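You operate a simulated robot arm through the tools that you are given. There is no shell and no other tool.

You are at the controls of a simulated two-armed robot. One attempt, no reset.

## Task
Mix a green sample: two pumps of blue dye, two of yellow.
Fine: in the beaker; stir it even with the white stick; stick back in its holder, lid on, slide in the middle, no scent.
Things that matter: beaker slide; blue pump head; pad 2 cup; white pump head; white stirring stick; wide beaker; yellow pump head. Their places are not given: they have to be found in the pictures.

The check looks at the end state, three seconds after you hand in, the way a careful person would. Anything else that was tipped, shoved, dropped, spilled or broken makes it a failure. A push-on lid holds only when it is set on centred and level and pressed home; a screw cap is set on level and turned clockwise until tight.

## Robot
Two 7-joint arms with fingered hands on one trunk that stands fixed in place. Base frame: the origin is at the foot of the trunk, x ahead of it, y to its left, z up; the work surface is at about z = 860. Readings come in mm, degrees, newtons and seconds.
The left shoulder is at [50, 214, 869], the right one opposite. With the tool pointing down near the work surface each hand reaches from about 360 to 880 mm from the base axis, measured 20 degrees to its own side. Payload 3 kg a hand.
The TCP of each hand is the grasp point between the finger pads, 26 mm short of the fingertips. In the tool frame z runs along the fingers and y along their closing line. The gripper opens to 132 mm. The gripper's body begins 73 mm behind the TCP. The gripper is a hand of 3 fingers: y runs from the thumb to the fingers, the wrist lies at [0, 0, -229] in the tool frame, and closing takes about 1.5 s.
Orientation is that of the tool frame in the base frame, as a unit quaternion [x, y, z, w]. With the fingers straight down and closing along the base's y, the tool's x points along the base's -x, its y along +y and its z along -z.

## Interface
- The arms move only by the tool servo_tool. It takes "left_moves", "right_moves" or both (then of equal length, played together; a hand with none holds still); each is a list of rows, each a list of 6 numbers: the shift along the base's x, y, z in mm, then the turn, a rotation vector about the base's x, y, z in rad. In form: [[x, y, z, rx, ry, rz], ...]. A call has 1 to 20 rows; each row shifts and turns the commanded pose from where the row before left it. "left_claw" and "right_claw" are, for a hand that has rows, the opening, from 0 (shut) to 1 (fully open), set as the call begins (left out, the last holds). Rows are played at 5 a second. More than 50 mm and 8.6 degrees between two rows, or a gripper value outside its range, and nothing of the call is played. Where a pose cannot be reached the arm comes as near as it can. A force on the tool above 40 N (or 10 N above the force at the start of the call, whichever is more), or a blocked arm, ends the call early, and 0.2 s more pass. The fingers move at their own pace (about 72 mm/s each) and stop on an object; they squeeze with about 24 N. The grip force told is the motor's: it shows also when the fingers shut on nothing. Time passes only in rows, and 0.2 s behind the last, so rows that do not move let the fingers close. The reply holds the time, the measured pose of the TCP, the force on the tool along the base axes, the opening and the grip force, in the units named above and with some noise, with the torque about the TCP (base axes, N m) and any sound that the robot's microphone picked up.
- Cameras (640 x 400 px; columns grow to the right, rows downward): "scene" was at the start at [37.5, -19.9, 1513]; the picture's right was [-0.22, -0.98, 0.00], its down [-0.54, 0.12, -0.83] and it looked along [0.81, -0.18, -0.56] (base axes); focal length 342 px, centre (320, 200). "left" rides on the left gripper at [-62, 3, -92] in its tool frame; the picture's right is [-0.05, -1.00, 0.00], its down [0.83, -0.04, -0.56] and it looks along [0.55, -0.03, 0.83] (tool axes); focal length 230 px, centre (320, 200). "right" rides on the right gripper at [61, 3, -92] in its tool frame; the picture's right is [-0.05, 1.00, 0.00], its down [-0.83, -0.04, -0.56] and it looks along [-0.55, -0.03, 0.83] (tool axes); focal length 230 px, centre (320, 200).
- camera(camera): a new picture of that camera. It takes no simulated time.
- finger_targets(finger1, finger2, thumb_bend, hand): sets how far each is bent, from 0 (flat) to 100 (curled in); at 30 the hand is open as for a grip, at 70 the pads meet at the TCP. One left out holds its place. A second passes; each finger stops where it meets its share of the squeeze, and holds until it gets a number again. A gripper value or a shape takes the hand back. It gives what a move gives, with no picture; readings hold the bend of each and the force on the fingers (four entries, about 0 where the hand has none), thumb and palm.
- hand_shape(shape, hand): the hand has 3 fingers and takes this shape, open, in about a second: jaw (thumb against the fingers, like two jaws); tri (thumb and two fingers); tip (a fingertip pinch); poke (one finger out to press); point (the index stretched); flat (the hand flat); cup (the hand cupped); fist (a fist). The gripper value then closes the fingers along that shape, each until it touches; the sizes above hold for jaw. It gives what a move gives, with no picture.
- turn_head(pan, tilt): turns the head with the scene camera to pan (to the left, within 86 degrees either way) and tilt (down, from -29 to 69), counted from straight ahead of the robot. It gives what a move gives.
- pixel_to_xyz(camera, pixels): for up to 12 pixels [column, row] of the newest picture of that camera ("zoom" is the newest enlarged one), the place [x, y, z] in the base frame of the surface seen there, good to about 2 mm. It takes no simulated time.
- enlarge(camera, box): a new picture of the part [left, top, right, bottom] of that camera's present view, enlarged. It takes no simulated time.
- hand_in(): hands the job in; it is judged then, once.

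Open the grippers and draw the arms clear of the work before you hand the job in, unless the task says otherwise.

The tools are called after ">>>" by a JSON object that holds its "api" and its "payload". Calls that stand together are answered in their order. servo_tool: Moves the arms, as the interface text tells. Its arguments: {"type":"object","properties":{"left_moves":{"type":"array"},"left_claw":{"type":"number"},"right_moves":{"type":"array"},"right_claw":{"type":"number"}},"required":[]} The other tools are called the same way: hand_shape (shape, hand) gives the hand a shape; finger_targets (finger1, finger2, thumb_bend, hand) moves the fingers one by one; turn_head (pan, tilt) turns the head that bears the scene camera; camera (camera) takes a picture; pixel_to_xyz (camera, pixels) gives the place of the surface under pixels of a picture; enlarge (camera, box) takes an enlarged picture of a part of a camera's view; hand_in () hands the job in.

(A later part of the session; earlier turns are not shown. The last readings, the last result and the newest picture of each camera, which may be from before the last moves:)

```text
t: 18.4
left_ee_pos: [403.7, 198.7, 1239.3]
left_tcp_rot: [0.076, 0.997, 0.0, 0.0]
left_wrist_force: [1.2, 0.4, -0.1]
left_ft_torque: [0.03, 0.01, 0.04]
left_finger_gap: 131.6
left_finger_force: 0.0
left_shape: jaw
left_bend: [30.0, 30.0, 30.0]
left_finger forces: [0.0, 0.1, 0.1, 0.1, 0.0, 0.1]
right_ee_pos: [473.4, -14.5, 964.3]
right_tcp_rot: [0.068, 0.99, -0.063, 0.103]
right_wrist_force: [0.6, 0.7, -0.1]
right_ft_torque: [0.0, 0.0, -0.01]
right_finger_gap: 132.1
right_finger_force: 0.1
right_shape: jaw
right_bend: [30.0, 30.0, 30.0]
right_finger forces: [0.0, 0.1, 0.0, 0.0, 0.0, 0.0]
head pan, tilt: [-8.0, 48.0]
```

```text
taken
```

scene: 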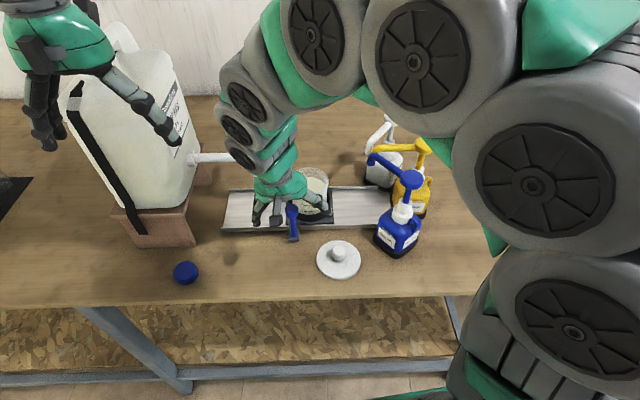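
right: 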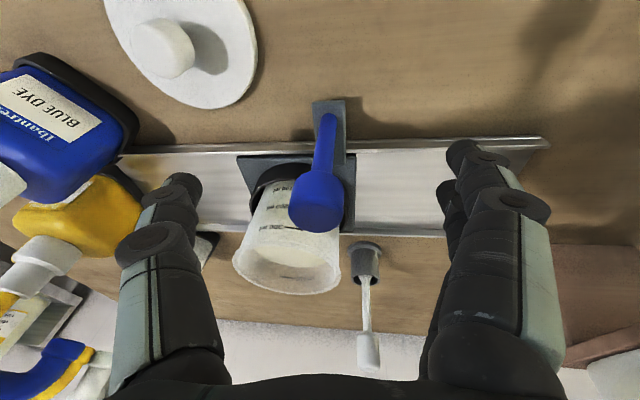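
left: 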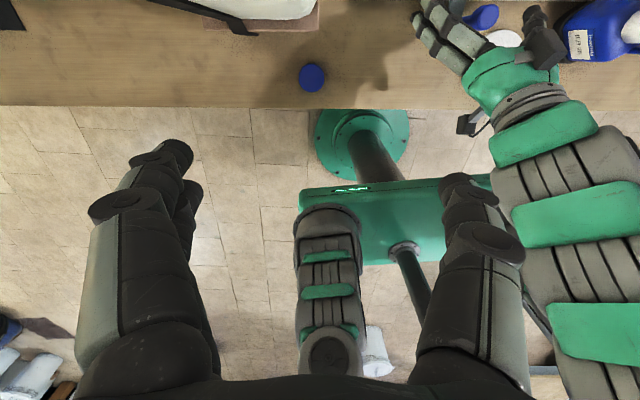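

Knob again sits at the grasp point (318,198). I close on it and read the forces.

>>> {"api": "servo_tool", "payload": {"right_moves": [[0, 0, 2, 0, 0, 0], [0, 0, 0, 0, 0, 0], [0, 0, 0, 0, 0, 0], [0, 0, 0, 0, 0, 0], [0, 0, 0, 0, 0, 0], [0, 0, 0, 0, 0, 0], [0, 0, 0, 0, 0, 0], [0, 0, 0, 0, 0, 0]], "right_claw": 0}}

>>> {"api": "servo_tool", "payload": {"right_moves": [[-0.3, -3, 0, 0, 0, 0], [-0.3, -3, 0, 0, 0, 0]]}}

>>> {"api": "camera", "payload": {"camera": "right"}}

>>> {"api": "enlarge", "payload": {"camera": "scene", "box": [220, 150, 370, 260]}}

```text
t: 20.2
left_ee_pos: [404.9, 198.2, 1239.0]
left_tcp_rot: [0.076, 0.997, 0.0, 0.0]
left_wrist_force: [-0.6, 0.6, 0.0]
left_ft_torque: [-0.01, 0.01, 0.02]
left_finger_gap: 131.8
left_finger_force: 0.1
left_shape: jaw
left_bend: [30.0, 30.0, 30.0]
left_finger forces: [0.1, 0.0, 0.1, 0.0, 0.0, 0.0]
right_ee_pos: [472.7, -15.2, 966.1]
right_tcp_rot: [0.067, 0.99, -0.062, 0.103]
right_wrist_force: [3.3, -2.0, -11.7]
right_ft_torque: [0.13, 0.1, 0.1]
right_finger_gap: 9.0
right_finger_force: 24.1
right_shape: jaw
right_bend: [70.0, 70.0, 70.0]
right_finger forces: [11.5, 10.8, 0.0, 0.1, 21.7, 0.0]
head pan, tilt: [-8.0, 48.0]
```

```text
t: 20.8
left_ee_pos: [403.4, 198.4, 1239.0]
left_tcp_rot: [0.076, 0.997, 0.0, 0.0]
left_wrist_force: [0.4, 0.6, 0.3]
left_ft_torque: [0.0, 0.01, 0.04]
left_finger_gap: 131.8
left_finger_force: 0.0
left_shape: jaw
left_bend: [30.0, 30.0, 30.0]
left_finger forces: [0.0, 0.0, 0.0, 0.1, 0.0, 0.1]
right_ee_pos: [472.5, -20.1, 966.6]
right_tcp_rot: [0.067, 0.99, -0.061, 0.104]
right_wrist_force: [6.0, 2.8, -15.7]
right_ft_torque: [0.23, 0.01, 0.14]
right_finger_gap: 8.8
right_finger_force: 23.3
right_shape: jaw
right_bend: [70.0, 70.0, 70.0]
right_finger forces: [12.5, 12.4, 0.0, 0.0, 22.1, 0.0]
head pan, tilt: [-8.0, 48.0]
```

```text
taken
```

right: 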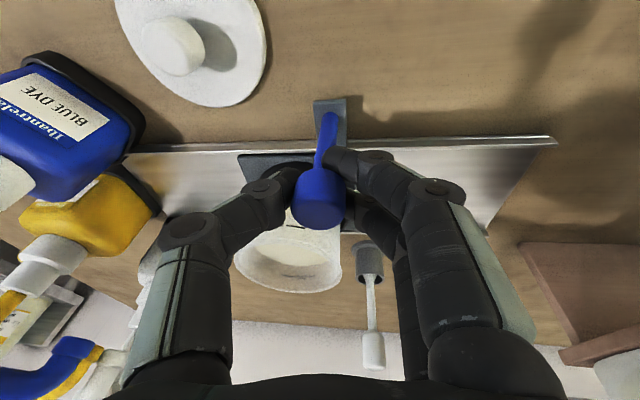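

```text
3.64 times, centred on (295, 205) of scene
```

zoom: 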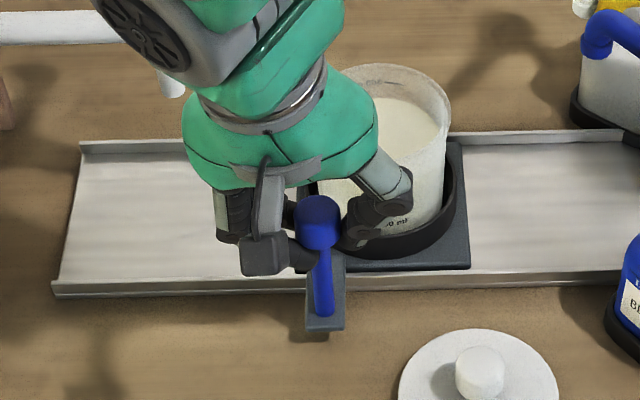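

The slide moves along with only ~3 N drag, but the fingers press up under the knob (z force -15.7). I lower the hand a few mm to relieve this, then check.

>>> {"api": "servo_tool", "payload": {"right_moves": [[0, 0, -2, 0, 0, 0], [0, 0, -2, 0, 0, 0], [0, 0, 0, 0, 0, 0]]}}

```text
t: 21.6
left_ee_pos: [403.3, 199.0, 1239.5]
left_tcp_rot: [0.076, 0.997, 0.0, 0.0]
left_wrist_force: [-0.2, 0.6, 0.4]
left_ft_torque: [0.01, 0.0, 0.0]
left_finger_gap: 131.8
left_finger_force: 0.0
left_shape: jaw
left_bend: [30.0, 30.0, 30.0]
left_finger forces: [0.1, 0.1, 0.0, 0.0, 0.0, 0.0]
right_ee_pos: [472.5, -20.1, 963.8]
right_tcp_rot: [0.068, 0.99, -0.061, 0.106]
right_wrist_force: [-0.1, 1.5, 15.9]
right_ft_torque: [0.23, 0.17, 0.1]
right_finger_gap: 9.5
right_finger_force: 23.5
right_shape: jaw
right_bend: [71.0, 71.0, 72.0]
right_finger forces: [19.1, 8.4, 0.0, 0.0, 21.3, 0.0]
head pan, tilt: [-8.0, 48.0]
```

Now the force is +15.9 upward, so the neutral height is in between. I raise 2 mm and continue sliding right in gentle steps.

>>> {"api": "servo_tool", "payload": {"right_moves": [[0, 0, 2, 0, 0, 0], [-0.33, -3, 0, 0, 0, 0], [-0.44, -4, 0, 0, 0, 0], [-0.44, -4, 0, 0, 0, 0], [-0.44, -4, 0, 0, 0, 0], [-0.44, -4, 0, 0, 0, 0]]}}

>>> {"api": "camera", "payload": {"camera": "right"}}

```text
t: 23.0
left_ee_pos: [404.9, 197.3, 1239.6]
left_tcp_rot: [0.076, 0.997, 0.0, 0.0]
left_wrist_force: [0.6, -0.7, 0.1]
left_ft_torque: [0.0, 0.01, 0.0]
left_finger_gap: 131.8
left_finger_force: 0.1
left_shape: jaw
left_bend: [30.0, 30.0, 30.0]
left_finger forces: [0.0, 0.1, 0.1, 0.0, 0.1, 0.0]
right_ee_pos: [470.8, -39.9, 963.8]
right_tcp_rot: [0.067, 0.99, -0.062, 0.104]
right_wrist_force: [0.1, 0.7, -5.5]
right_ft_torque: [0.2, 0.19, 0.13]
right_finger_gap: 8.9
right_finger_force: 23.6
right_shape: jaw
right_bend: [71.0, 70.0, 72.0]
right_finger forces: [15.5, 11.6, 0.0, 0.0, 21.9, 0.0]
head pan, tilt: [-8.0, 48.0]
```

```text
taken
```

right: 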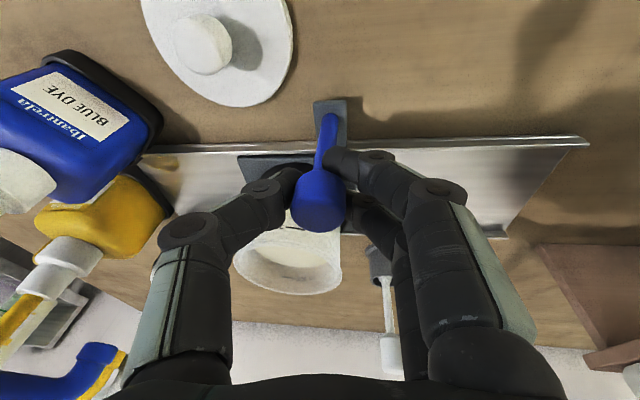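

Sliding freely with under 1 N of drag. I continue by another 60 mm.

>>> {"api": "servo_tool", "payload": {"right_moves": [[-0.44, -4, 0, 0, 0, 0], [-0.66, -6, 0, 0, 0, 0], [-0.66, -6, 0, 0, 0, 0], [-0.66, -6, 0, 0, 0, 0], [-0.66, -6, 0, 0, 0, 0], [-0.66, -6, 0, 0, 0, 0], [-0.66, -6, 0, 0, 0, 0], [-0.66, -6, 0, 0, 0, 0], [-0.66, -6, 0, 0, 0, 0], [-0.66, -6, 0, 0, 0, 0], [-0.44, -4, 0, 0, 0, 0], [0, 0, 0, 0, 0, 0]]}}

>>> {"api": "camera", "payload": {"camera": "right"}}

>>> {"api": "camera", "payload": {"camera": "scene"}}

```text
t: 25.6
left_ee_pos: [403.5, 198.0, 1239.4]
left_tcp_rot: [0.076, 0.997, 0.0, 0.0]
left_wrist_force: [0.0, 0.1, 0.5]
left_ft_torque: [0.01, -0.01, -0.01]
left_finger_gap: 132.0
left_finger_force: 0.1
left_shape: jaw
left_bend: [30.0, 30.0, 30.0]
left_finger forces: [0.1, 0.0, 0.1, 0.0, 0.0, 0.0]
right_ee_pos: [464.0, -101.8, 963.7]
right_tcp_rot: [0.067, 0.99, -0.062, 0.103]
right_wrist_force: [7.6, -0.7, -7.8]
right_ft_torque: [0.16, 0.05, 0.14]
right_finger_gap: 9.1
right_finger_force: 24.3
right_shape: jaw
right_bend: [71.0, 70.0, 71.0]
right_finger forces: [13.4, 13.0, 0.1, 0.1, 22.1, 0.0]
head pan, tilt: [-8.0, 48.0]
```

```text
taken
```

right: 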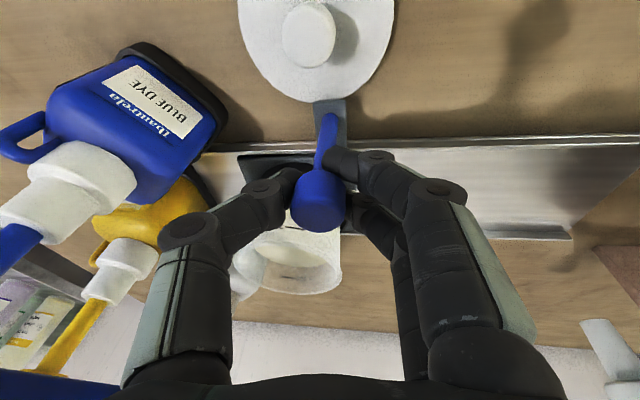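

```text
taken
```

scene: 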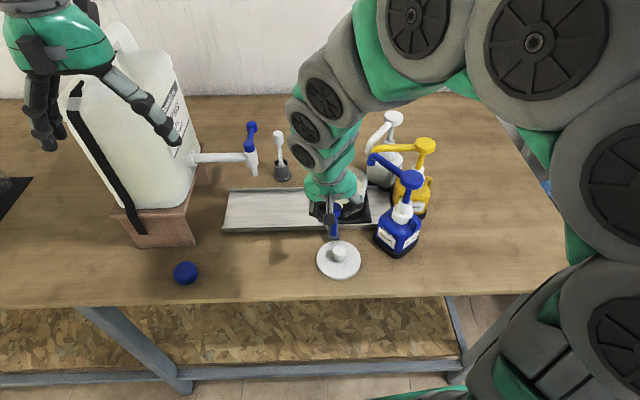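

The hand is at y≈-102; I zoom the scene to check clearance between the hand and the blue pump spout before the last 30 mm.

>>> {"api": "enlarge", "payload": {"camera": "scene", "box": [290, 90, 440, 260]}}

```text
2.35 times, centred on (365, 175) of scene
```

zoom: 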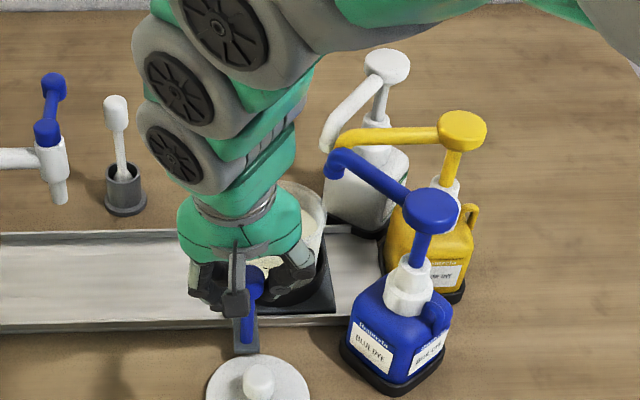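

By my geometry the hand body keeps about 20 mm from the blue spout at the final spot. I slide the last 30 mm gently.

>>> {"api": "servo_tool", "payload": {"right_moves": [[0.3, -4, 0.5, 0, 0, 0], [-0.4, -5, 0.5, 0, 0, 0], [-0.5, -5, 0, 0, 0, 0], [-0.5, -5, 0, 0, 0, 0], [-0.5, -5, 0, 0, 0, 0], [-0.4, -4, 0, 0, 0, 0], [-0.2, -2, 0, 0, 0, 0], [0, 0, 0, 0, 0, 0]]}}

>>> {"api": "camera", "payload": {"camera": "right"}}

>>> {"api": "enlarge", "payload": {"camera": "scene", "box": [290, 90, 440, 260]}}

```text
t: 27.4
left_ee_pos: [404.3, 198.4, 1240.0]
left_tcp_rot: [0.075, 0.997, 0.0, -0.001]
left_wrist_force: [0.8, 0.6, 0.2]
left_ft_torque: [-0.02, 0.04, -0.01]
left_finger_gap: 131.8
left_finger_force: 0.2
left_shape: jaw
left_bend: [30.0, 30.0, 30.0]
left_finger forces: [0.1, 0.1, 0.1, 0.0, 0.0, 0.0]
right_ee_pos: [460.4, -130.1, 966.2]
right_tcp_rot: [0.067, 0.991, -0.061, 0.102]
right_wrist_force: [-3.9, 9.3, -18.7]
right_ft_torque: [0.4, 0.28, 0.09]
right_finger_gap: 7.5
right_finger_force: 24.3
right_shape: jaw
right_bend: [70.0, 68.0, 70.0]
right_finger forces: [20.0, 14.2, 0.0, 0.0, 20.6, 0.1]
head pan, tilt: [-8.0, 48.0]
```

```text
taken
```

right: 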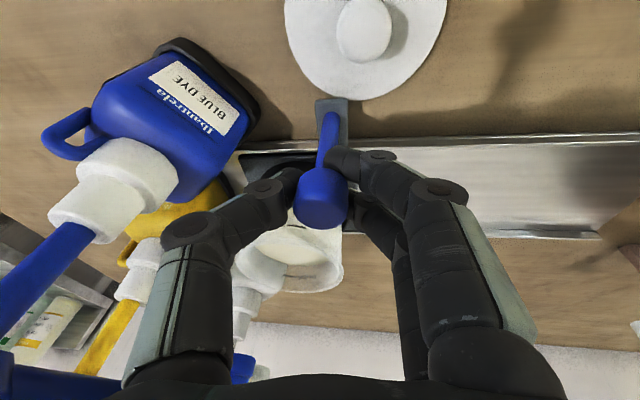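

```text
2.35 times, centred on (365, 175) of scene
```

zoom: 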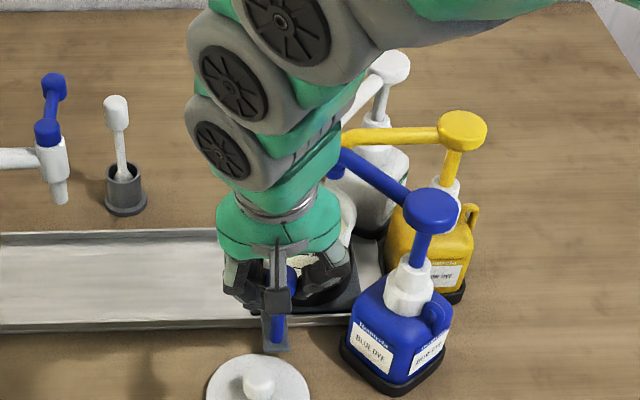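

Y-force rises to 9 N at y=-130, likely the end stop; the beaker should now be at ≈(548,-177), below the nozzles. I release the knob and see whether the slide stays.

>>> {"api": "servo_tool", "payload": {"right_moves": [[0, 0, -1.5, 0, 0, 0], [0, 0, 0, 0, 0, 0], [0, 0, 0, 0, 0, 0], [0, 0, 0, 0, 0, 0], [0, 0, 0, 0, 0, 0]], "right_claw": 0.35}}

>>> {"api": "camera", "payload": {"camera": "right"}}

>>> {"api": "enlarge", "payload": {"camera": "scene", "box": [290, 90, 440, 260]}}

```text
t: 28.6
left_ee_pos: [403.5, 197.2, 1239.6]
left_tcp_rot: [0.077, 0.997, 0.0, -0.001]
left_wrist_force: [-0.5, -0.5, -0.2]
left_ft_torque: [0.03, 0.04, -0.01]
left_finger_gap: 131.9
left_finger_force: 0.1
left_shape: jaw
left_bend: [30.0, 30.0, 30.0]
left_finger forces: [0.0, 0.0, 0.0, 0.0, 0.1, 0.0]
right_ee_pos: [461.0, -132.8, 965.5]
right_tcp_rot: [0.068, 0.99, -0.062, 0.105]
right_wrist_force: [0.4, -0.5, 0.6]
right_ft_torque: [-0.01, -0.01, 0.0]
right_finger_gap: 45.9
right_finger_force: 0.1
right_shape: jaw
right_bend: [74.0, 74.0, 70.0]
right_finger forces: [0.1, 0.0, 0.1, 0.1, 0.0, 0.0]
head pan, tilt: [-8.0, 48.0]
```

```text
taken
```

right: 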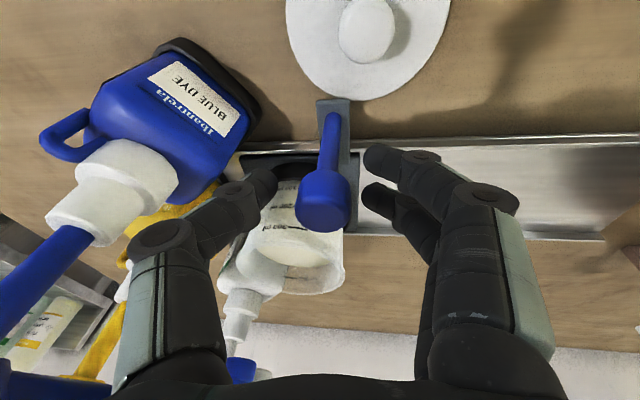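

```text
2.35 times, centred on (365, 175) of scene
```

zoom: 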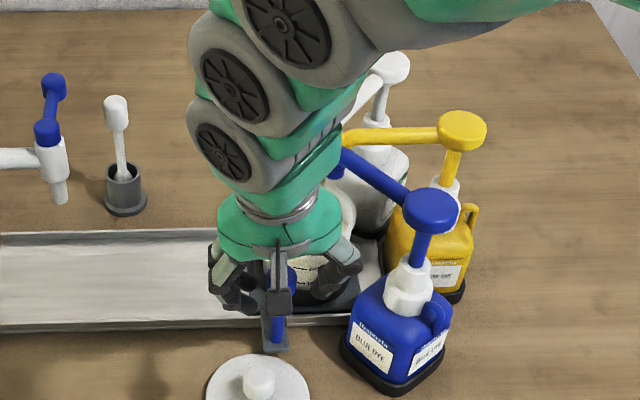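

The slide stayed put with the knob centred between the half-open fingers (325,195). I measure the knob, then retreat straight back along the finger axis.

>>> {"api": "pixel_to_xyz", "payload": {"camera": "right", "pixels": [[325, 215], [325, 185], [310, 190], [340, 190], [330, 140]]}}

>>> {"api": "servo_tool", "payload": {"right_moves": [[-4, 2.8, 20, 0, 0, 0], [-4, 2.8, 20, 0, 0, 0], [-6, 4.2, 29, 0, 0, 0], [-6, 4.2, 29, 0, 0, 0], [-6, 4.2, 29, 0, 0, 0], [-6, 4.2, 29, 0, 0, 0], [-6, 4.2, 29, 0, 0, 0], [0, 0, 0, 0, 0, 0]]}}

>>> {"api": "camera", "payload": {"camera": "right"}}

>>> {"api": "camera", "payload": {"camera": "scene"}}

```text
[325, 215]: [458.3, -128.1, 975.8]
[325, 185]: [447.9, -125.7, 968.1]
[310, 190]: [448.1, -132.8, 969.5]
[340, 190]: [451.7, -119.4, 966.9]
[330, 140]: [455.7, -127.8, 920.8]
```

```text
t: 30.4
left_ee_pos: [404.1, 197.4, 1239.6]
left_tcp_rot: [0.076, 0.997, 0.0, 0.0]
left_wrist_force: [-0.5, 0.0, -0.1]
left_ft_torque: [0.02, -0.03, -0.03]
left_finger_gap: 131.7
left_finger_force: 0.1
left_shape: jaw
left_bend: [30.0, 30.0, 30.0]
left_finger forces: [0.1, 0.1, 0.0, 0.0, 0.0, 0.1]
right_ee_pos: [422.7, -104.9, 1153.9]
right_tcp_rot: [0.067, 0.99, -0.062, 0.104]
right_wrist_force: [0.5, -0.4, -0.3]
right_ft_torque: [0.0, 0.0, 0.01]
right_finger_gap: 45.9
right_finger_force: 0.0
right_shape: jaw
right_bend: [74.0, 74.0, 70.0]
right_finger forces: [0.0, 0.1, 0.1, 0.0, 0.0, 0.0]
head pan, tilt: [-8.0, 48.0]
```

```text
taken
```

right: 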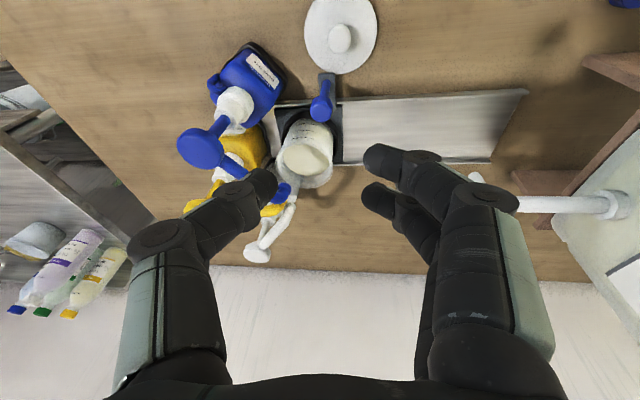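

```text
taken
```

scene: 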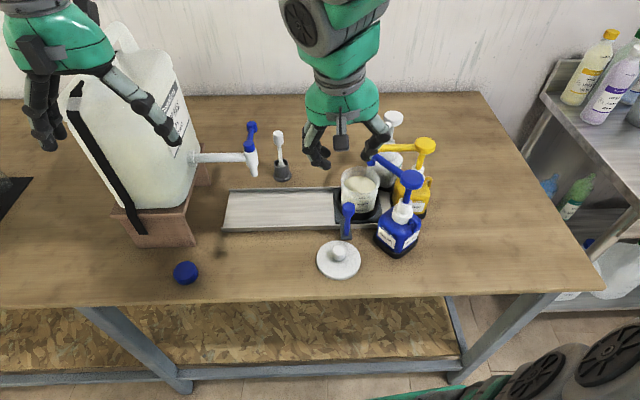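

The slide holds its place. I zoom to check the beaker mouth lies below the three spouts.

>>> {"api": "enlarge", "payload": {"camera": "scene", "box": [320, 100, 440, 270]}}

>>> {"api": "pixel_to_xyz", "payload": {"camera": "zoom", "pixels": [[205, 170], [205, 195], [235, 150], [245, 130], [150, 190], [200, 155], [330, 185], [345, 200]]}}

>>> {"api": "enlarge", "payload": {"camera": "right", "box": [160, 20, 400, 270]}}

```text
2.35 times, centred on (380, 185) of scene
```

zoom: 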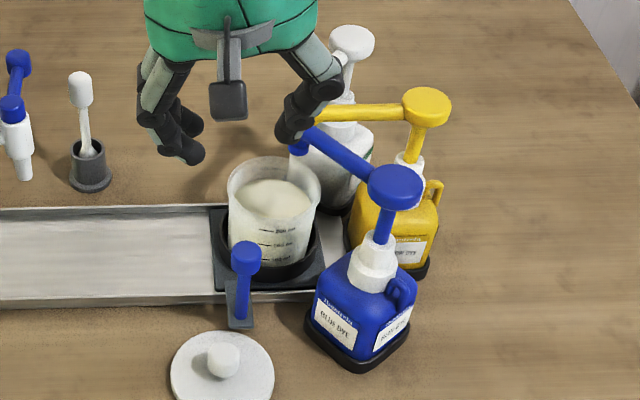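

```text
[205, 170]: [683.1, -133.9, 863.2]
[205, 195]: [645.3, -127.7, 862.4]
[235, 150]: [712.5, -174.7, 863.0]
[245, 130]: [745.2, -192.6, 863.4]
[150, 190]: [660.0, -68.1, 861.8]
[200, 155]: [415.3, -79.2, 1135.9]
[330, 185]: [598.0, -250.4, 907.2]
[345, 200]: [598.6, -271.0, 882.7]
```

```text
1.60 times, centred on (280, 145) of right
```

zoom: 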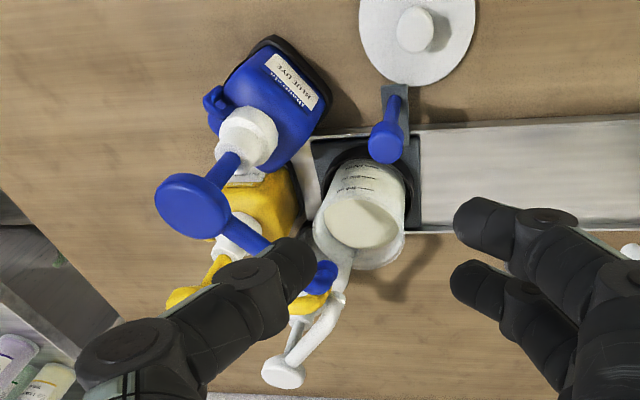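

The beaker mouth looks to be under the spout cluster. I raise the right hand over the blue pump head, straighten it to vertical, and close the fingers for pressing.

>>> {"api": "servo_tool", "payload": {"right_moves": [[0, -5, 15, 0.0175, 0.026, 0], [3, -18, 10, 0.0175, 0.026, 0], [3, -18, 3, 0.0175, 0.026, 0], [3, -18, 0, 0.0175, 0.026, 0], [3, -18, 0, 0.0175, 0.026, 0], [3, -18, 0, 0.0175, 0.026, 0], [3, -18, 0, 0.0175, 0.026, 0], [3, -16, 0, 0.0175, 0.026, 0], [0, 0, 0, 0, 0, 0]], "right_claw": 0}}

>>> {"api": "camera", "payload": {"camera": "right"}}

>>> {"api": "camera", "payload": {"camera": "scene"}}

```text
t: 32.4
left_ee_pos: [403.0, 197.7, 1238.7]
left_tcp_rot: [0.076, 0.997, 0.001, 0.0]
left_wrist_force: [-0.9, 0.5, -0.1]
left_ft_torque: [0.0, -0.02, -0.01]
left_finger_gap: 132.1
left_finger_force: 0.1
left_shape: jaw
left_bend: [30.0, 30.0, 30.0]
left_finger forces: [0.1, 0.0, 0.1, 0.0, 0.1, 0.1]
right_ee_pos: [445.0, -235.7, 1177.2]
right_tcp_rot: [0.067, 0.998, 0.001, -0.004]
right_wrist_force: [0.0, -0.5, -0.2]
right_ft_torque: [0.0, 0.0, 0.01]
right_finger_gap: 0.3
right_finger_force: 24.0
right_shape: jaw
right_bend: [63.0, 63.0, 66.0]
right_finger forces: [0.0, 0.1, 0.0, 0.0, 0.1, 0.0]
head pan, tilt: [-8.0, 48.0]
```

```text
taken
```

right: 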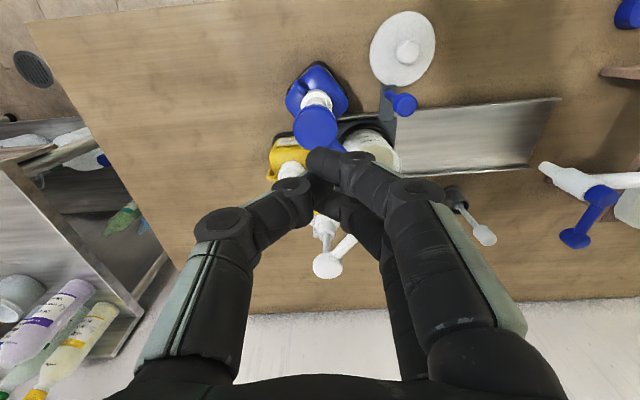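

```text
taken
```

scene: 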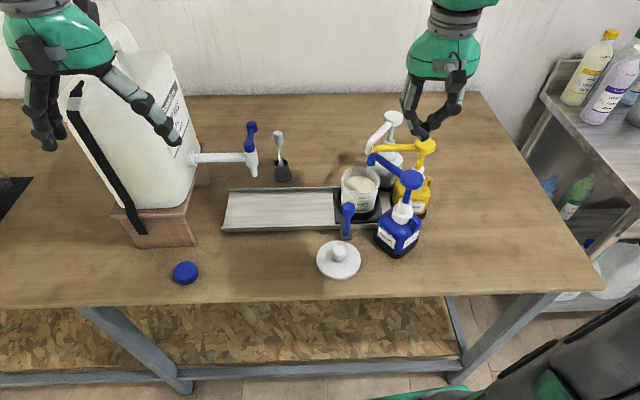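

The blue head now shows at (316,127) in the wrist view. I zoom there to get its exact centre.

>>> {"api": "enlarge", "payload": {"camera": "right", "box": [260, 60, 420, 180]}}

>>> {"api": "pixel_to_xyz", "payload": {"camera": "zoom", "pixels": [[225, 265], [140, 265], [305, 265], [225, 195], [225, 335], [165, 210], [285, 210], [165, 320], [285, 320]]}}

>>> {"api": "enlarge", "payload": {"camera": "scene", "box": [350, 90, 450, 270]}}

```text
3.33 times, centred on (340, 120) of right
```

zoom: 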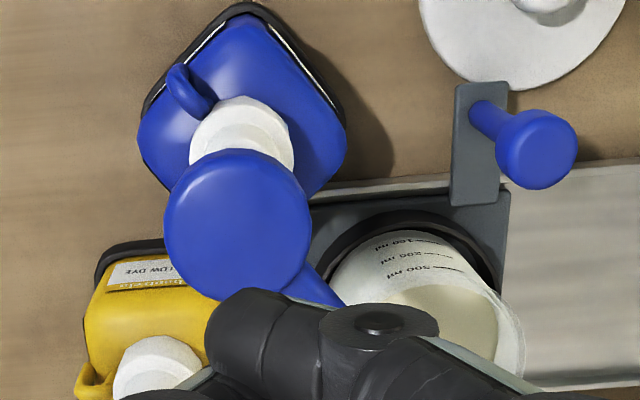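

```text
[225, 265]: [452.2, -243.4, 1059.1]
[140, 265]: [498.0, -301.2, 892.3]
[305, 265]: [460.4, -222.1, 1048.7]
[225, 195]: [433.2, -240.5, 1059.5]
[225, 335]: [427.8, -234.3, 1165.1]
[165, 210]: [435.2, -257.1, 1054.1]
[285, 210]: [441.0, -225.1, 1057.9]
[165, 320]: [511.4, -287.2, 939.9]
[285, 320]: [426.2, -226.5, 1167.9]
```

```text
2.22 times, centred on (400, 180) of scene
```

zoom: 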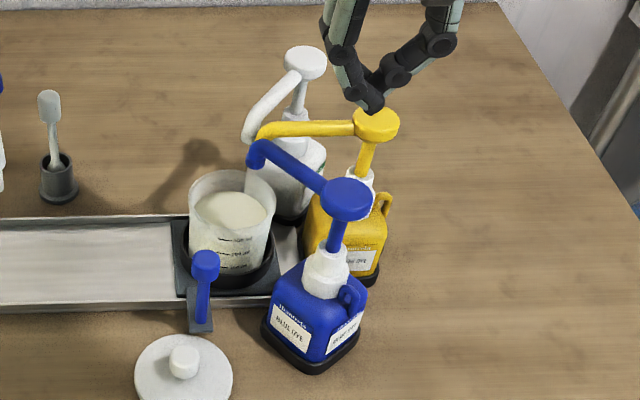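

I cross-check the head centres with the scene zoom: blue (346,190), yellow (376,123), white (305,62).

>>> {"api": "pixel_to_xyz", "payload": {"camera": "zoom", "pixels": [[346, 192], [324, 192], [369, 192], [346, 181], [346, 205], [376, 122], [356, 122], [397, 122], [376, 112], [376, 134], [305, 62]]}}

```text
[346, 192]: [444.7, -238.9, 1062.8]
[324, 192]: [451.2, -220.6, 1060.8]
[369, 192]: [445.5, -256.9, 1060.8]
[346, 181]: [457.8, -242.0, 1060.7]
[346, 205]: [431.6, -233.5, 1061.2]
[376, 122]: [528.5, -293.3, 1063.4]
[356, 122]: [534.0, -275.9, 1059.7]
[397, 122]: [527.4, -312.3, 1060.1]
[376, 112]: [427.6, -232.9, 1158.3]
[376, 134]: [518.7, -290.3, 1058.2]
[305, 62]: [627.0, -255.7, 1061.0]
```

Blue head centre is (444,-238.7), top z≈1062. I line up and descend to just above it (fingertips about 8 mm over the head).

>>> {"api": "servo_tool", "payload": {"right_moves": [[-1, -3, -20, 0, 0, 0], [0, 0, -20, 0, 0, 0], [0, 0, -20, 0, 0, 0], [0, 0, -15, 0, 0, 0], [0, 0, -5, 0, 0, 0], [0, 0, 0, 0, 0, 0]]}}

>>> {"api": "enlarge", "payload": {"camera": "scene", "box": [350, 90, 450, 270]}}

>>> {"api": "camera", "payload": {"camera": "right"}}

```text
t: 33.8
left_ee_pos: [403.8, 198.5, 1239.5]
left_tcp_rot: [0.076, 0.997, -0.001, 0.0]
left_wrist_force: [0.0, 0.4, 0.5]
left_ft_torque: [-0.02, -0.01, -0.06]
left_finger_gap: 131.8
left_finger_force: 0.0
left_shape: jaw
left_bend: [30.0, 30.0, 30.0]
left_finger forces: [0.0, 0.0, 0.0, 0.0, 0.0, 0.0]
right_ee_pos: [443.6, -236.5, 1097.2]
right_tcp_rot: [0.067, 0.998, 0.001, -0.005]
right_wrist_force: [0.3, 0.4, 0.9]
right_ft_torque: [0.01, -0.02, 0.0]
right_finger_gap: 0.1
right_finger_force: 23.7
right_shape: jaw
right_bend: [63.0, 63.0, 66.0]
right_finger forces: [0.1, 0.0, 0.0, 0.0, 0.0, 0.0]
head pan, tilt: [-8.0, 48.0]
```

```text
2.22 times, centred on (400, 180) of scene
```

zoom: 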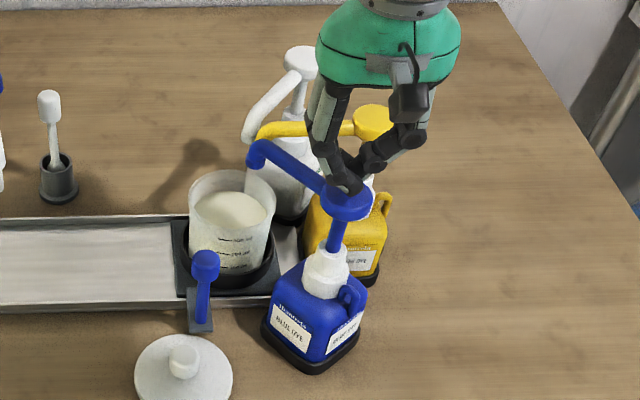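

```text
taken
```

right: 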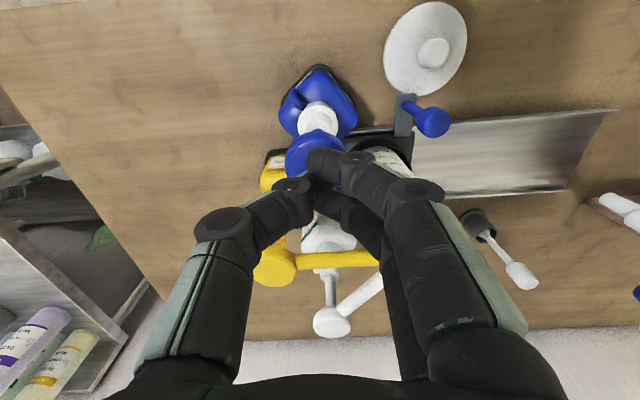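

Fingertips sit right above the blue head. I press down in small steps to find contact and feel the spring.

>>> {"api": "servo_tool", "payload": {"right_moves": [[0, -2, -3, 0, 0, 0], [0, 0, -3, 0, 0, 0], [0, 0, -3, 0, 0, 0], [0, 0, -3, 0, 0, 0]]}}

```text
t: 34.8
left_ee_pos: [405.0, 197.4, 1239.2]
left_tcp_rot: [0.076, 0.997, 0.001, 0.001]
left_wrist_force: [0.5, -0.1, -0.2]
left_ft_torque: [-0.02, -0.01, 0.03]
left_finger_gap: 131.7
left_finger_force: 0.1
left_shape: jaw
left_bend: [30.0, 30.0, 30.0]
left_finger forces: [0.1, 0.0, 0.0, 0.0, 0.1, 0.1]
right_ee_pos: [443.0, -239.3, 1084.7]
right_tcp_rot: [0.068, 0.998, 0.0, -0.005]
right_wrist_force: [-0.1, 0.3, 1.8]
right_ft_torque: [-0.01, 0.0, 0.0]
right_finger_gap: 0.0
right_finger_force: 23.8
right_shape: jaw
right_bend: [63.0, 63.0, 66.0]
right_finger forces: [0.1, 0.0, 0.1, 0.0, 0.1, 0.1]
head pan, tilt: [-8.0, 48.0]
```

No clear contact yet at TCP z 1084.7. I continue down in 3 mm steps.

>>> {"api": "servo_tool", "payload": {"right_moves": [[0, 0, -3, 0, 0, 0], [0, 0, -3, 0, 0, 0]]}}

>>> {"api": "enlarge", "payload": {"camera": "scene", "box": [350, 120, 450, 220]}}

```text
t: 35.4
left_ee_pos: [404.4, 198.9, 1239.7]
left_tcp_rot: [0.076, 0.997, 0.0, -0.001]
left_wrist_force: [0.8, 1.0, 0.5]
left_ft_torque: [-0.03, -0.01, 0.02]
left_finger_gap: 131.9
left_finger_force: 0.2
left_shape: jaw
left_bend: [30.0, 30.0, 30.0]
left_finger forces: [0.0, 0.0, 0.0, 0.1, 0.0, 0.0]
right_ee_pos: [443.9, -238.8, 1077.5]
right_tcp_rot: [0.069, 0.998, 0.001, -0.005]
right_wrist_force: [0.6, 0.7, 2.2]
right_ft_torque: [-0.05, -0.06, 0.0]
right_finger_gap: 0.2
right_finger_force: 23.5
right_shape: jaw
right_bend: [63.0, 64.0, 66.0]
right_finger forces: [0.0, 0.1, 0.0, 0.0, 0.0, 0.1]
head pan, tilt: [-8.0, 48.0]
```

```text
4.00 times, centred on (400, 170) of scene
```

zoom: 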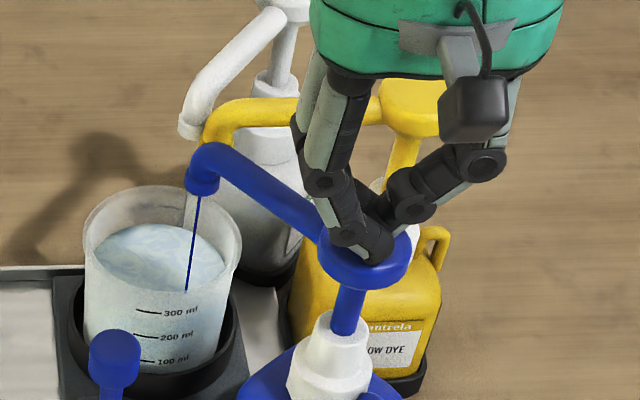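

Blue dye is already streaming into the beaker (line at (193,240)), and the spring is light (~2 N). I continue this first stroke to its bottom.

>>> {"api": "servo_tool", "payload": {"right_moves": [[0, 0, -3, 0, 0, 0], [0, 0, -3, 0, 0, 0], [0, 0, -3, 0, 0, 0]]}}

>>> {"api": "enlarge", "payload": {"camera": "scene", "box": [350, 120, 450, 220]}}

```text
t: 36.2
left_ee_pos: [404.0, 198.2, 1239.8]
left_tcp_rot: [0.076, 0.997, -0.001, 0.0]
left_wrist_force: [0.5, -0.2, -0.8]
left_ft_torque: [0.01, 0.0, 0.0]
left_finger_gap: 132.0
left_finger_force: 0.0
left_shape: jaw
left_bend: [30.0, 30.0, 30.0]
left_finger forces: [0.1, 0.0, 0.0, 0.1, 0.1, 0.1]
right_ee_pos: [443.4, -238.6, 1070.4]
right_tcp_rot: [0.067, 0.998, 0.002, -0.004]
right_wrist_force: [0.9, 1.3, 4.3]
right_ft_torque: [-0.01, -0.04, 0.02]
right_finger_gap: 0.0
right_finger_force: 23.6
right_shape: jaw
right_bend: [63.0, 64.0, 66.0]
right_finger forces: [0.0, 0.1, 0.0, 0.0, 0.1, 0.1]
head pan, tilt: [-8.0, 48.0]
```

```text
4.00 times, centred on (400, 170) of scene
```

zoom: 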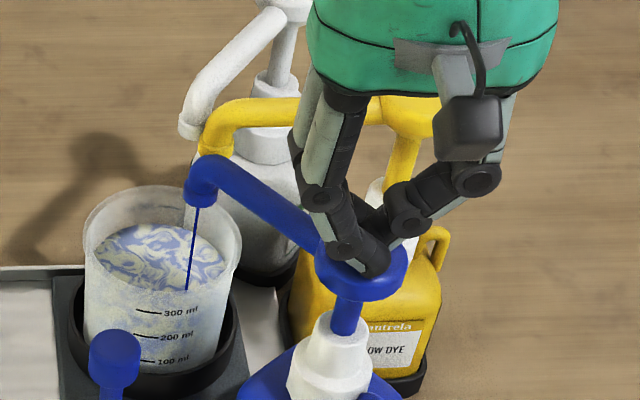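

The stroke continues smoothly at 4 N. I keep pressing until the force rises at the bottom.

>>> {"api": "servo_tool", "payload": {"right_moves": [[0, 0, -3, 0, 0, 0], [0, 0, -3, 0, 0, 0], [0, 0, -3, 0, 0, 0]]}}

>>> {"api": "enlarge", "payload": {"camera": "scene", "box": [350, 120, 450, 220]}}

```text
t: 37.0
left_ee_pos: [403.9, 198.1, 1239.5]
left_tcp_rot: [0.077, 0.997, 0.0, -0.001]
left_wrist_force: [0.6, 0.1, 0.0]
left_ft_torque: [-0.01, -0.02, -0.03]
left_finger_gap: 131.7
left_finger_force: 0.0
left_shape: jaw
left_bend: [30.0, 30.0, 30.0]
left_finger forces: [0.0, 0.0, 0.0, 0.1, 0.1, 0.1]
right_ee_pos: [441.9, -239.1, 1061.4]
right_tcp_rot: [0.068, 0.998, 0.001, -0.005]
right_wrist_force: [1.1, 0.2, 5.8]
right_ft_torque: [0.01, -0.09, 0.01]
right_finger_gap: 0.0
right_finger_force: 24.1
right_shape: jaw
right_bend: [63.0, 64.0, 66.0]
right_finger forces: [0.0, 0.1, 0.0, 0.1, 0.0, 0.1]
head pan, tilt: [-8.0, 48.0]
```

```text
4.00 times, centred on (400, 170) of scene
```

zoom: 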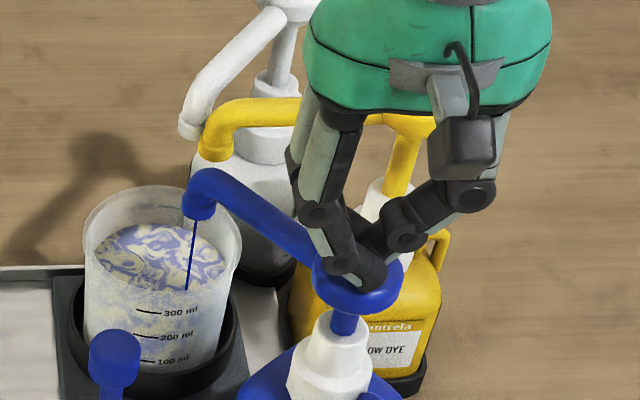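

Still moving at 6 N with a little stem left. I press further.

>>> {"api": "servo_tool", "payload": {"right_moves": [[0, 0, -3, 0, 0, 0], [0, 0, -3, 0, 0, 0], [0, 0, -3, 0, 0, 0], [0, 0, -3, 0, 0, 0]]}}

>>> {"api": "enlarge", "payload": {"camera": "scene", "box": [350, 120, 450, 220]}}

```text
t: 38.0
left_ee_pos: [403.2, 198.5, 1239.2]
left_tcp_rot: [0.076, 0.997, 0.0, 0.0]
left_wrist_force: [-0.3, -0.3, 0.2]
left_ft_torque: [0.01, 0.01, 0.0]
left_finger_gap: 132.2
left_finger_force: 0.2
left_shape: jaw
left_bend: [30.0, 30.0, 30.0]
left_finger forces: [0.0, 0.0, 0.0, 0.0, 0.0, 0.1]
right_ee_pos: [443.6, -239.3, 1049.9]
right_tcp_rot: [0.067, 0.998, 0.0, -0.003]
right_wrist_force: [-0.2, 1.8, 7.4]
right_ft_torque: [-0.01, -0.02, 0.02]
right_finger_gap: 0.1
right_finger_force: 24.3
right_shape: jaw
right_bend: [64.0, 64.0, 67.0]
right_finger forces: [0.0, 0.0, 0.0, 0.0, 0.0, 0.0]
head pan, tilt: [-8.0, 48.0]
```

```text
4.00 times, centred on (400, 170) of scene
```

zoom: 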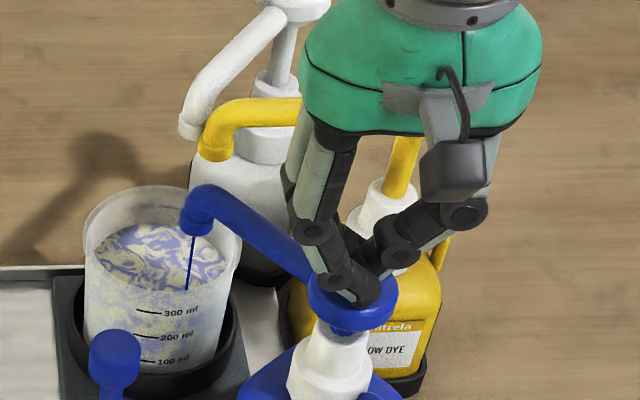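

The head is nearly on its collar at TCP z 1050. I press the last few mm to bottom out.

>>> {"api": "servo_tool", "payload": {"right_moves": [[0, 0, -2, 0, 0, 0], [0, 0, -2, 0, 0, 0], [0, 0, -2, 0, 0, 0]]}}

>>> {"api": "enlarge", "payload": {"camera": "scene", "box": [350, 120, 450, 220]}}

```text
t: 38.8
left_ee_pos: [403.4, 197.6, 1240.8]
left_tcp_rot: [0.076, 0.997, 0.0, 0.0]
left_wrist_force: [0.0, 0.7, -0.6]
left_ft_torque: [0.02, -0.02, -0.03]
left_finger_gap: 131.8
left_finger_force: 0.1
left_shape: jaw
left_bend: [30.0, 30.0, 30.0]
left_finger forces: [0.0, 0.1, 0.1, 0.0, 0.0, 0.1]
right_ee_pos: [443.5, -240.5, 1044.9]
right_tcp_rot: [0.068, 0.998, 0.001, -0.002]
right_wrist_force: [-0.3, 0.0, 28.2]
right_ft_torque: [-0.01, -0.09, 0.0]
right_finger_gap: 0.0
right_finger_force: 23.2
right_shape: jaw
right_bend: [65.0, 65.0, 67.0]
right_finger forces: [0.0, 0.0, 0.0, 0.1, 0.0, 0.1]
head pan, tilt: [-8.0, 48.0]
```

```text
4.00 times, centred on (400, 170) of scene
```

zoom: 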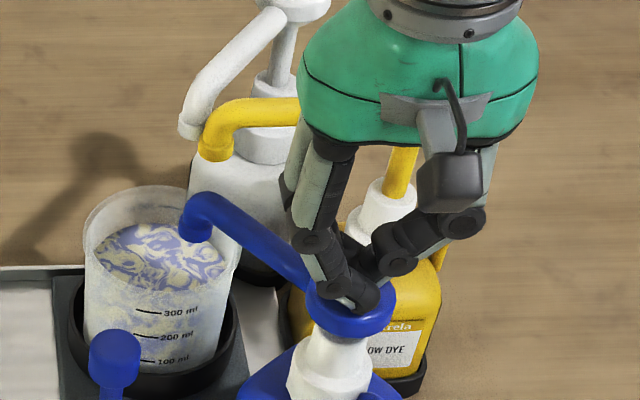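

Bottomed out at 28 N and the stream stopped: blue stroke 1 is complete. I raise the hand to let the head return fully.

>>> {"api": "servo_tool", "payload": {"right_moves": [[0, 0, 8, 0, 0, 0], [0, 0, 10, 0, 0, 0], [0, 0, 10, 0, 0, 0], [0, 0, 10, 0, 0, 0], [0, 0, 10, 0, 0, 0], [0, 0, 5, 0, 0, 0], [0, 0, 0, 0, 0, 0], [0, 0, 0, 0, 0, 0]]}}

>>> {"api": "enlarge", "payload": {"camera": "scene", "box": [350, 120, 450, 220]}}

```text
t: 40.6
left_ee_pos: [404.2, 198.8, 1240.0]
left_tcp_rot: [0.076, 0.997, 0.0, -0.001]
left_wrist_force: [-0.3, -0.6, -0.8]
left_ft_torque: [0.02, 0.01, -0.01]
left_finger_gap: 132.0
left_finger_force: 0.1
left_shape: jaw
left_bend: [30.0, 30.0, 30.0]
left_finger forces: [0.0, 0.1, 0.0, 0.0, 0.0, 0.0]
right_ee_pos: [443.3, -238.8, 1097.1]
right_tcp_rot: [0.067, 0.998, 0.002, -0.003]
right_wrist_force: [-0.2, -1.3, 0.0]
right_ft_torque: [0.02, 0.0, 0.0]
right_finger_gap: 0.2
right_finger_force: 23.7
right_shape: jaw
right_bend: [64.0, 65.0, 67.0]
right_finger forces: [0.0, 0.1, 0.0, 0.0, 0.0, 0.0]
head pan, tilt: [-8.0, 48.0]
```

```text
4.00 times, centred on (400, 170) of scene
```

zoom: 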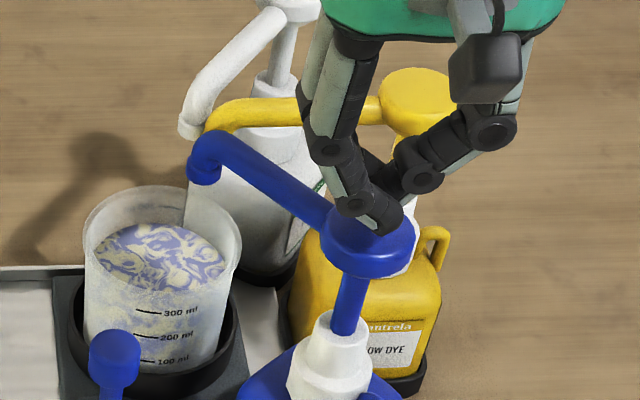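

The head returned fully. I do blue stroke 2 in one smooth press to the same bottom height (TCP z≈1045).

>>> {"api": "servo_tool", "payload": {"right_moves": [[0, 0, -4, 0, 0, 0], [0, 0, -4, 0, 0, 0], [0, 0, -4, 0, 0, 0], [0, 0, -4, 0, 0, 0], [0, 0, -4, 0, 0, 0], [0, 0, -4, 0, 0, 0], [0, 0, -4, 0, 0, 0], [0, 0, -4, 0, 0, 0], [0, 0, -4, 0, 0, 0], [0, 0, -4, 0, 0, 0], [0, 0, -4, 0, 0, 0], [0, 0, -4, 0, 0, 0], [0, 0, -3, 0, 0, 0], [0, 0, -1.5, 0, 0, 0], [0, 0, 0, 0, 0, 0]]}}

>>> {"api": "enlarge", "payload": {"camera": "scene", "box": [350, 120, 450, 220]}}

```text
t: 43.8
left_ee_pos: [403.3, 197.6, 1238.9]
left_tcp_rot: [0.076, 0.997, 0.001, 0.0]
left_wrist_force: [-0.3, 0.7, -0.1]
left_ft_torque: [0.02, 0.03, 0.01]
left_finger_gap: 132.2
left_finger_force: 0.0
left_shape: jaw
left_bend: [30.0, 30.0, 30.0]
left_finger forces: [0.0, 0.0, 0.1, 0.1, 0.0, 0.0]
right_ee_pos: [445.1, -239.4, 1044.8]
right_tcp_rot: [0.068, 0.998, 0.001, -0.004]
right_wrist_force: [-1.2, -0.1, 26.9]
right_ft_torque: [-0.07, -0.05, -0.01]
right_finger_gap: 0.3
right_finger_force: 23.6
right_shape: jaw
right_bend: [65.0, 65.0, 67.0]
right_finger forces: [0.1, 0.1, 0.0, 0.0, 0.1, 0.0]
head pan, tilt: [-8.0, 48.0]
```

```text
4.00 times, centred on (400, 170) of scene
```

zoom: 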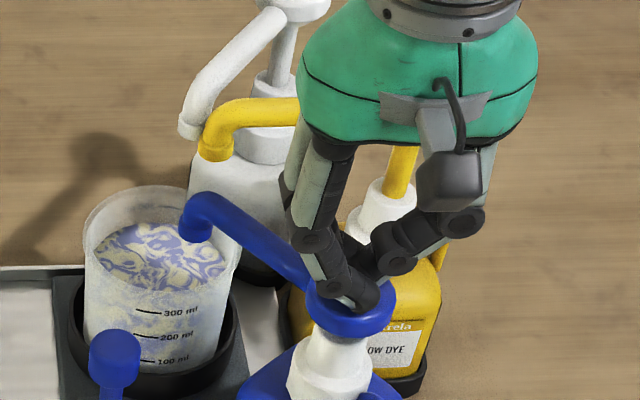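

Blue stroke 2 bottomed at 27 N. I raise the hand well clear to let the head return, then look at the yellow head.

>>> {"api": "servo_tool", "payload": {"right_moves": [[0, 0, 8, 0, 0, 0], [0, 0, 10, 0, 0, 0], [0, 0, 10, 0, 0, 0], [0, 0, 12, 0, 0, 0], [0, 0, 20, 0, 0, 0], [0, 0, 25, 0, 0, 0], [0, 0, 30, 0, 0, 0], [0, 0, 15, 0, 0, 0], [0, 0, 0, 0, 0, 0]]}}

>>> {"api": "camera", "payload": {"camera": "scene"}}

>>> {"api": "enlarge", "payload": {"camera": "scene", "box": [350, 90, 450, 220]}}

```text
t: 45.8
left_ee_pos: [403.6, 197.6, 1239.1]
left_tcp_rot: [0.076, 0.997, 0.001, 0.0]
left_wrist_force: [0.7, -0.3, 0.6]
left_ft_torque: [0.0, 0.04, -0.02]
left_finger_gap: 132.1
left_finger_force: 0.0
left_shape: jaw
left_bend: [30.0, 30.0, 30.0]
left_finger forces: [0.0, 0.1, 0.0, 0.0, 0.0, 0.1]
right_ee_pos: [443.3, -238.7, 1174.7]
right_tcp_rot: [0.067, 0.998, 0.0, -0.005]
right_wrist_force: [-0.5, -0.5, -0.4]
right_ft_torque: [0.0, 0.01, 0.02]
right_finger_gap: 0.0
right_finger_force: 23.8
right_shape: jaw
right_bend: [65.0, 65.0, 67.0]
right_finger forces: [0.1, 0.0, 0.1, 0.0, 0.0, 0.1]
head pan, tilt: [-8.0, 48.0]
```

```text
taken
```

scene: 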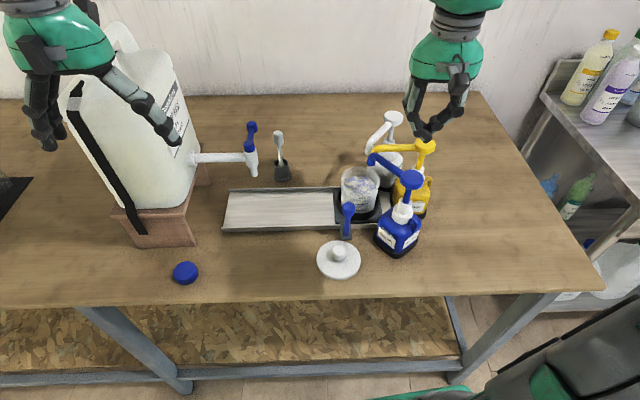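

```text
3.08 times, centred on (400, 155) of scene
```

zoom: 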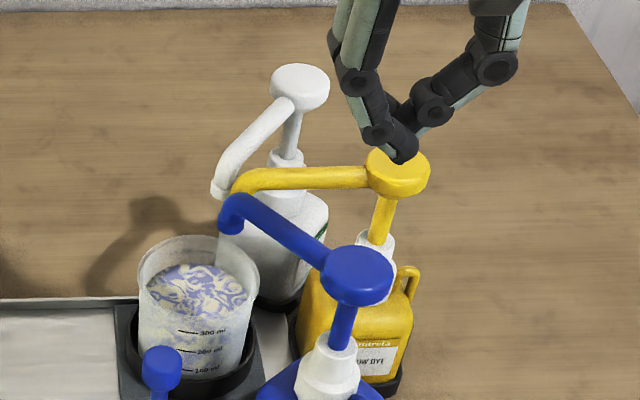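

Blue head has returned. Now I measure the yellow head in this zoom; its ellipse spans about (366–430, 145–205), partly behind the fingertip.

>>> {"api": "pixel_to_xyz", "payload": {"camera": "zoom", "pixels": [[370, 172], [427, 170], [398, 185], [398, 175], [385, 160], [415, 160], [410, 190], [380, 185]]}}

>>> {"api": "servo_tool", "payload": {"right_moves": [[-8, 10, 0, 0, 0, 0], [-8, 10, 0, 0, 0, 0], [-8, 10, 0, 0, 0, 0]]}}

>>> {"api": "enlarge", "payload": {"camera": "scene", "box": [370, 90, 450, 190]}}

```text
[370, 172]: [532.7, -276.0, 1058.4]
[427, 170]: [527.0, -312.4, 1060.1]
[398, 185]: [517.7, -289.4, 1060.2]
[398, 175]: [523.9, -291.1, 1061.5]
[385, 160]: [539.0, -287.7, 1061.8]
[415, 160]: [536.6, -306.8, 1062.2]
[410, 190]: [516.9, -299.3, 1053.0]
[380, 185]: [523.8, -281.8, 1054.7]
```

```text
t: 46.6
left_ee_pos: [403.5, 197.5, 1238.2]
left_tcp_rot: [0.075, 0.997, 0.0, 0.0]
left_wrist_force: [-0.3, -0.1, -0.9]
left_ft_torque: [0.01, 0.0, 0.02]
left_finger_gap: 131.7
left_finger_force: 0.0
left_shape: jaw
left_bend: [30.0, 30.0, 30.0]
left_finger forces: [0.0, 0.0, 0.1, 0.1, 0.0, 0.1]
right_ee_pos: [419.4, -208.2, 1174.5]
right_tcp_rot: [0.067, 0.998, 0.001, -0.004]
right_wrist_force: [-0.4, 0.5, 0.4]
right_ft_torque: [-0.01, -0.01, 0.0]
right_finger_gap: 0.0
right_finger_force: 24.0
right_shape: jaw
right_bend: [65.0, 65.0, 67.0]
right_finger forces: [0.0, 0.0, 0.1, 0.1, 0.1, 0.0]
head pan, tilt: [-8.0, 48.0]
```

```text
4.00 times, centred on (410, 140) of scene
```

zoom: 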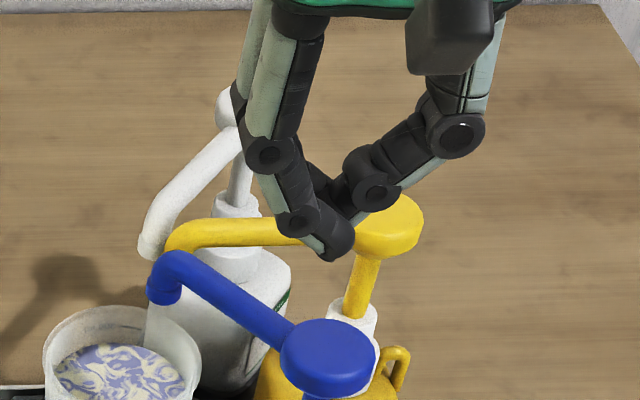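

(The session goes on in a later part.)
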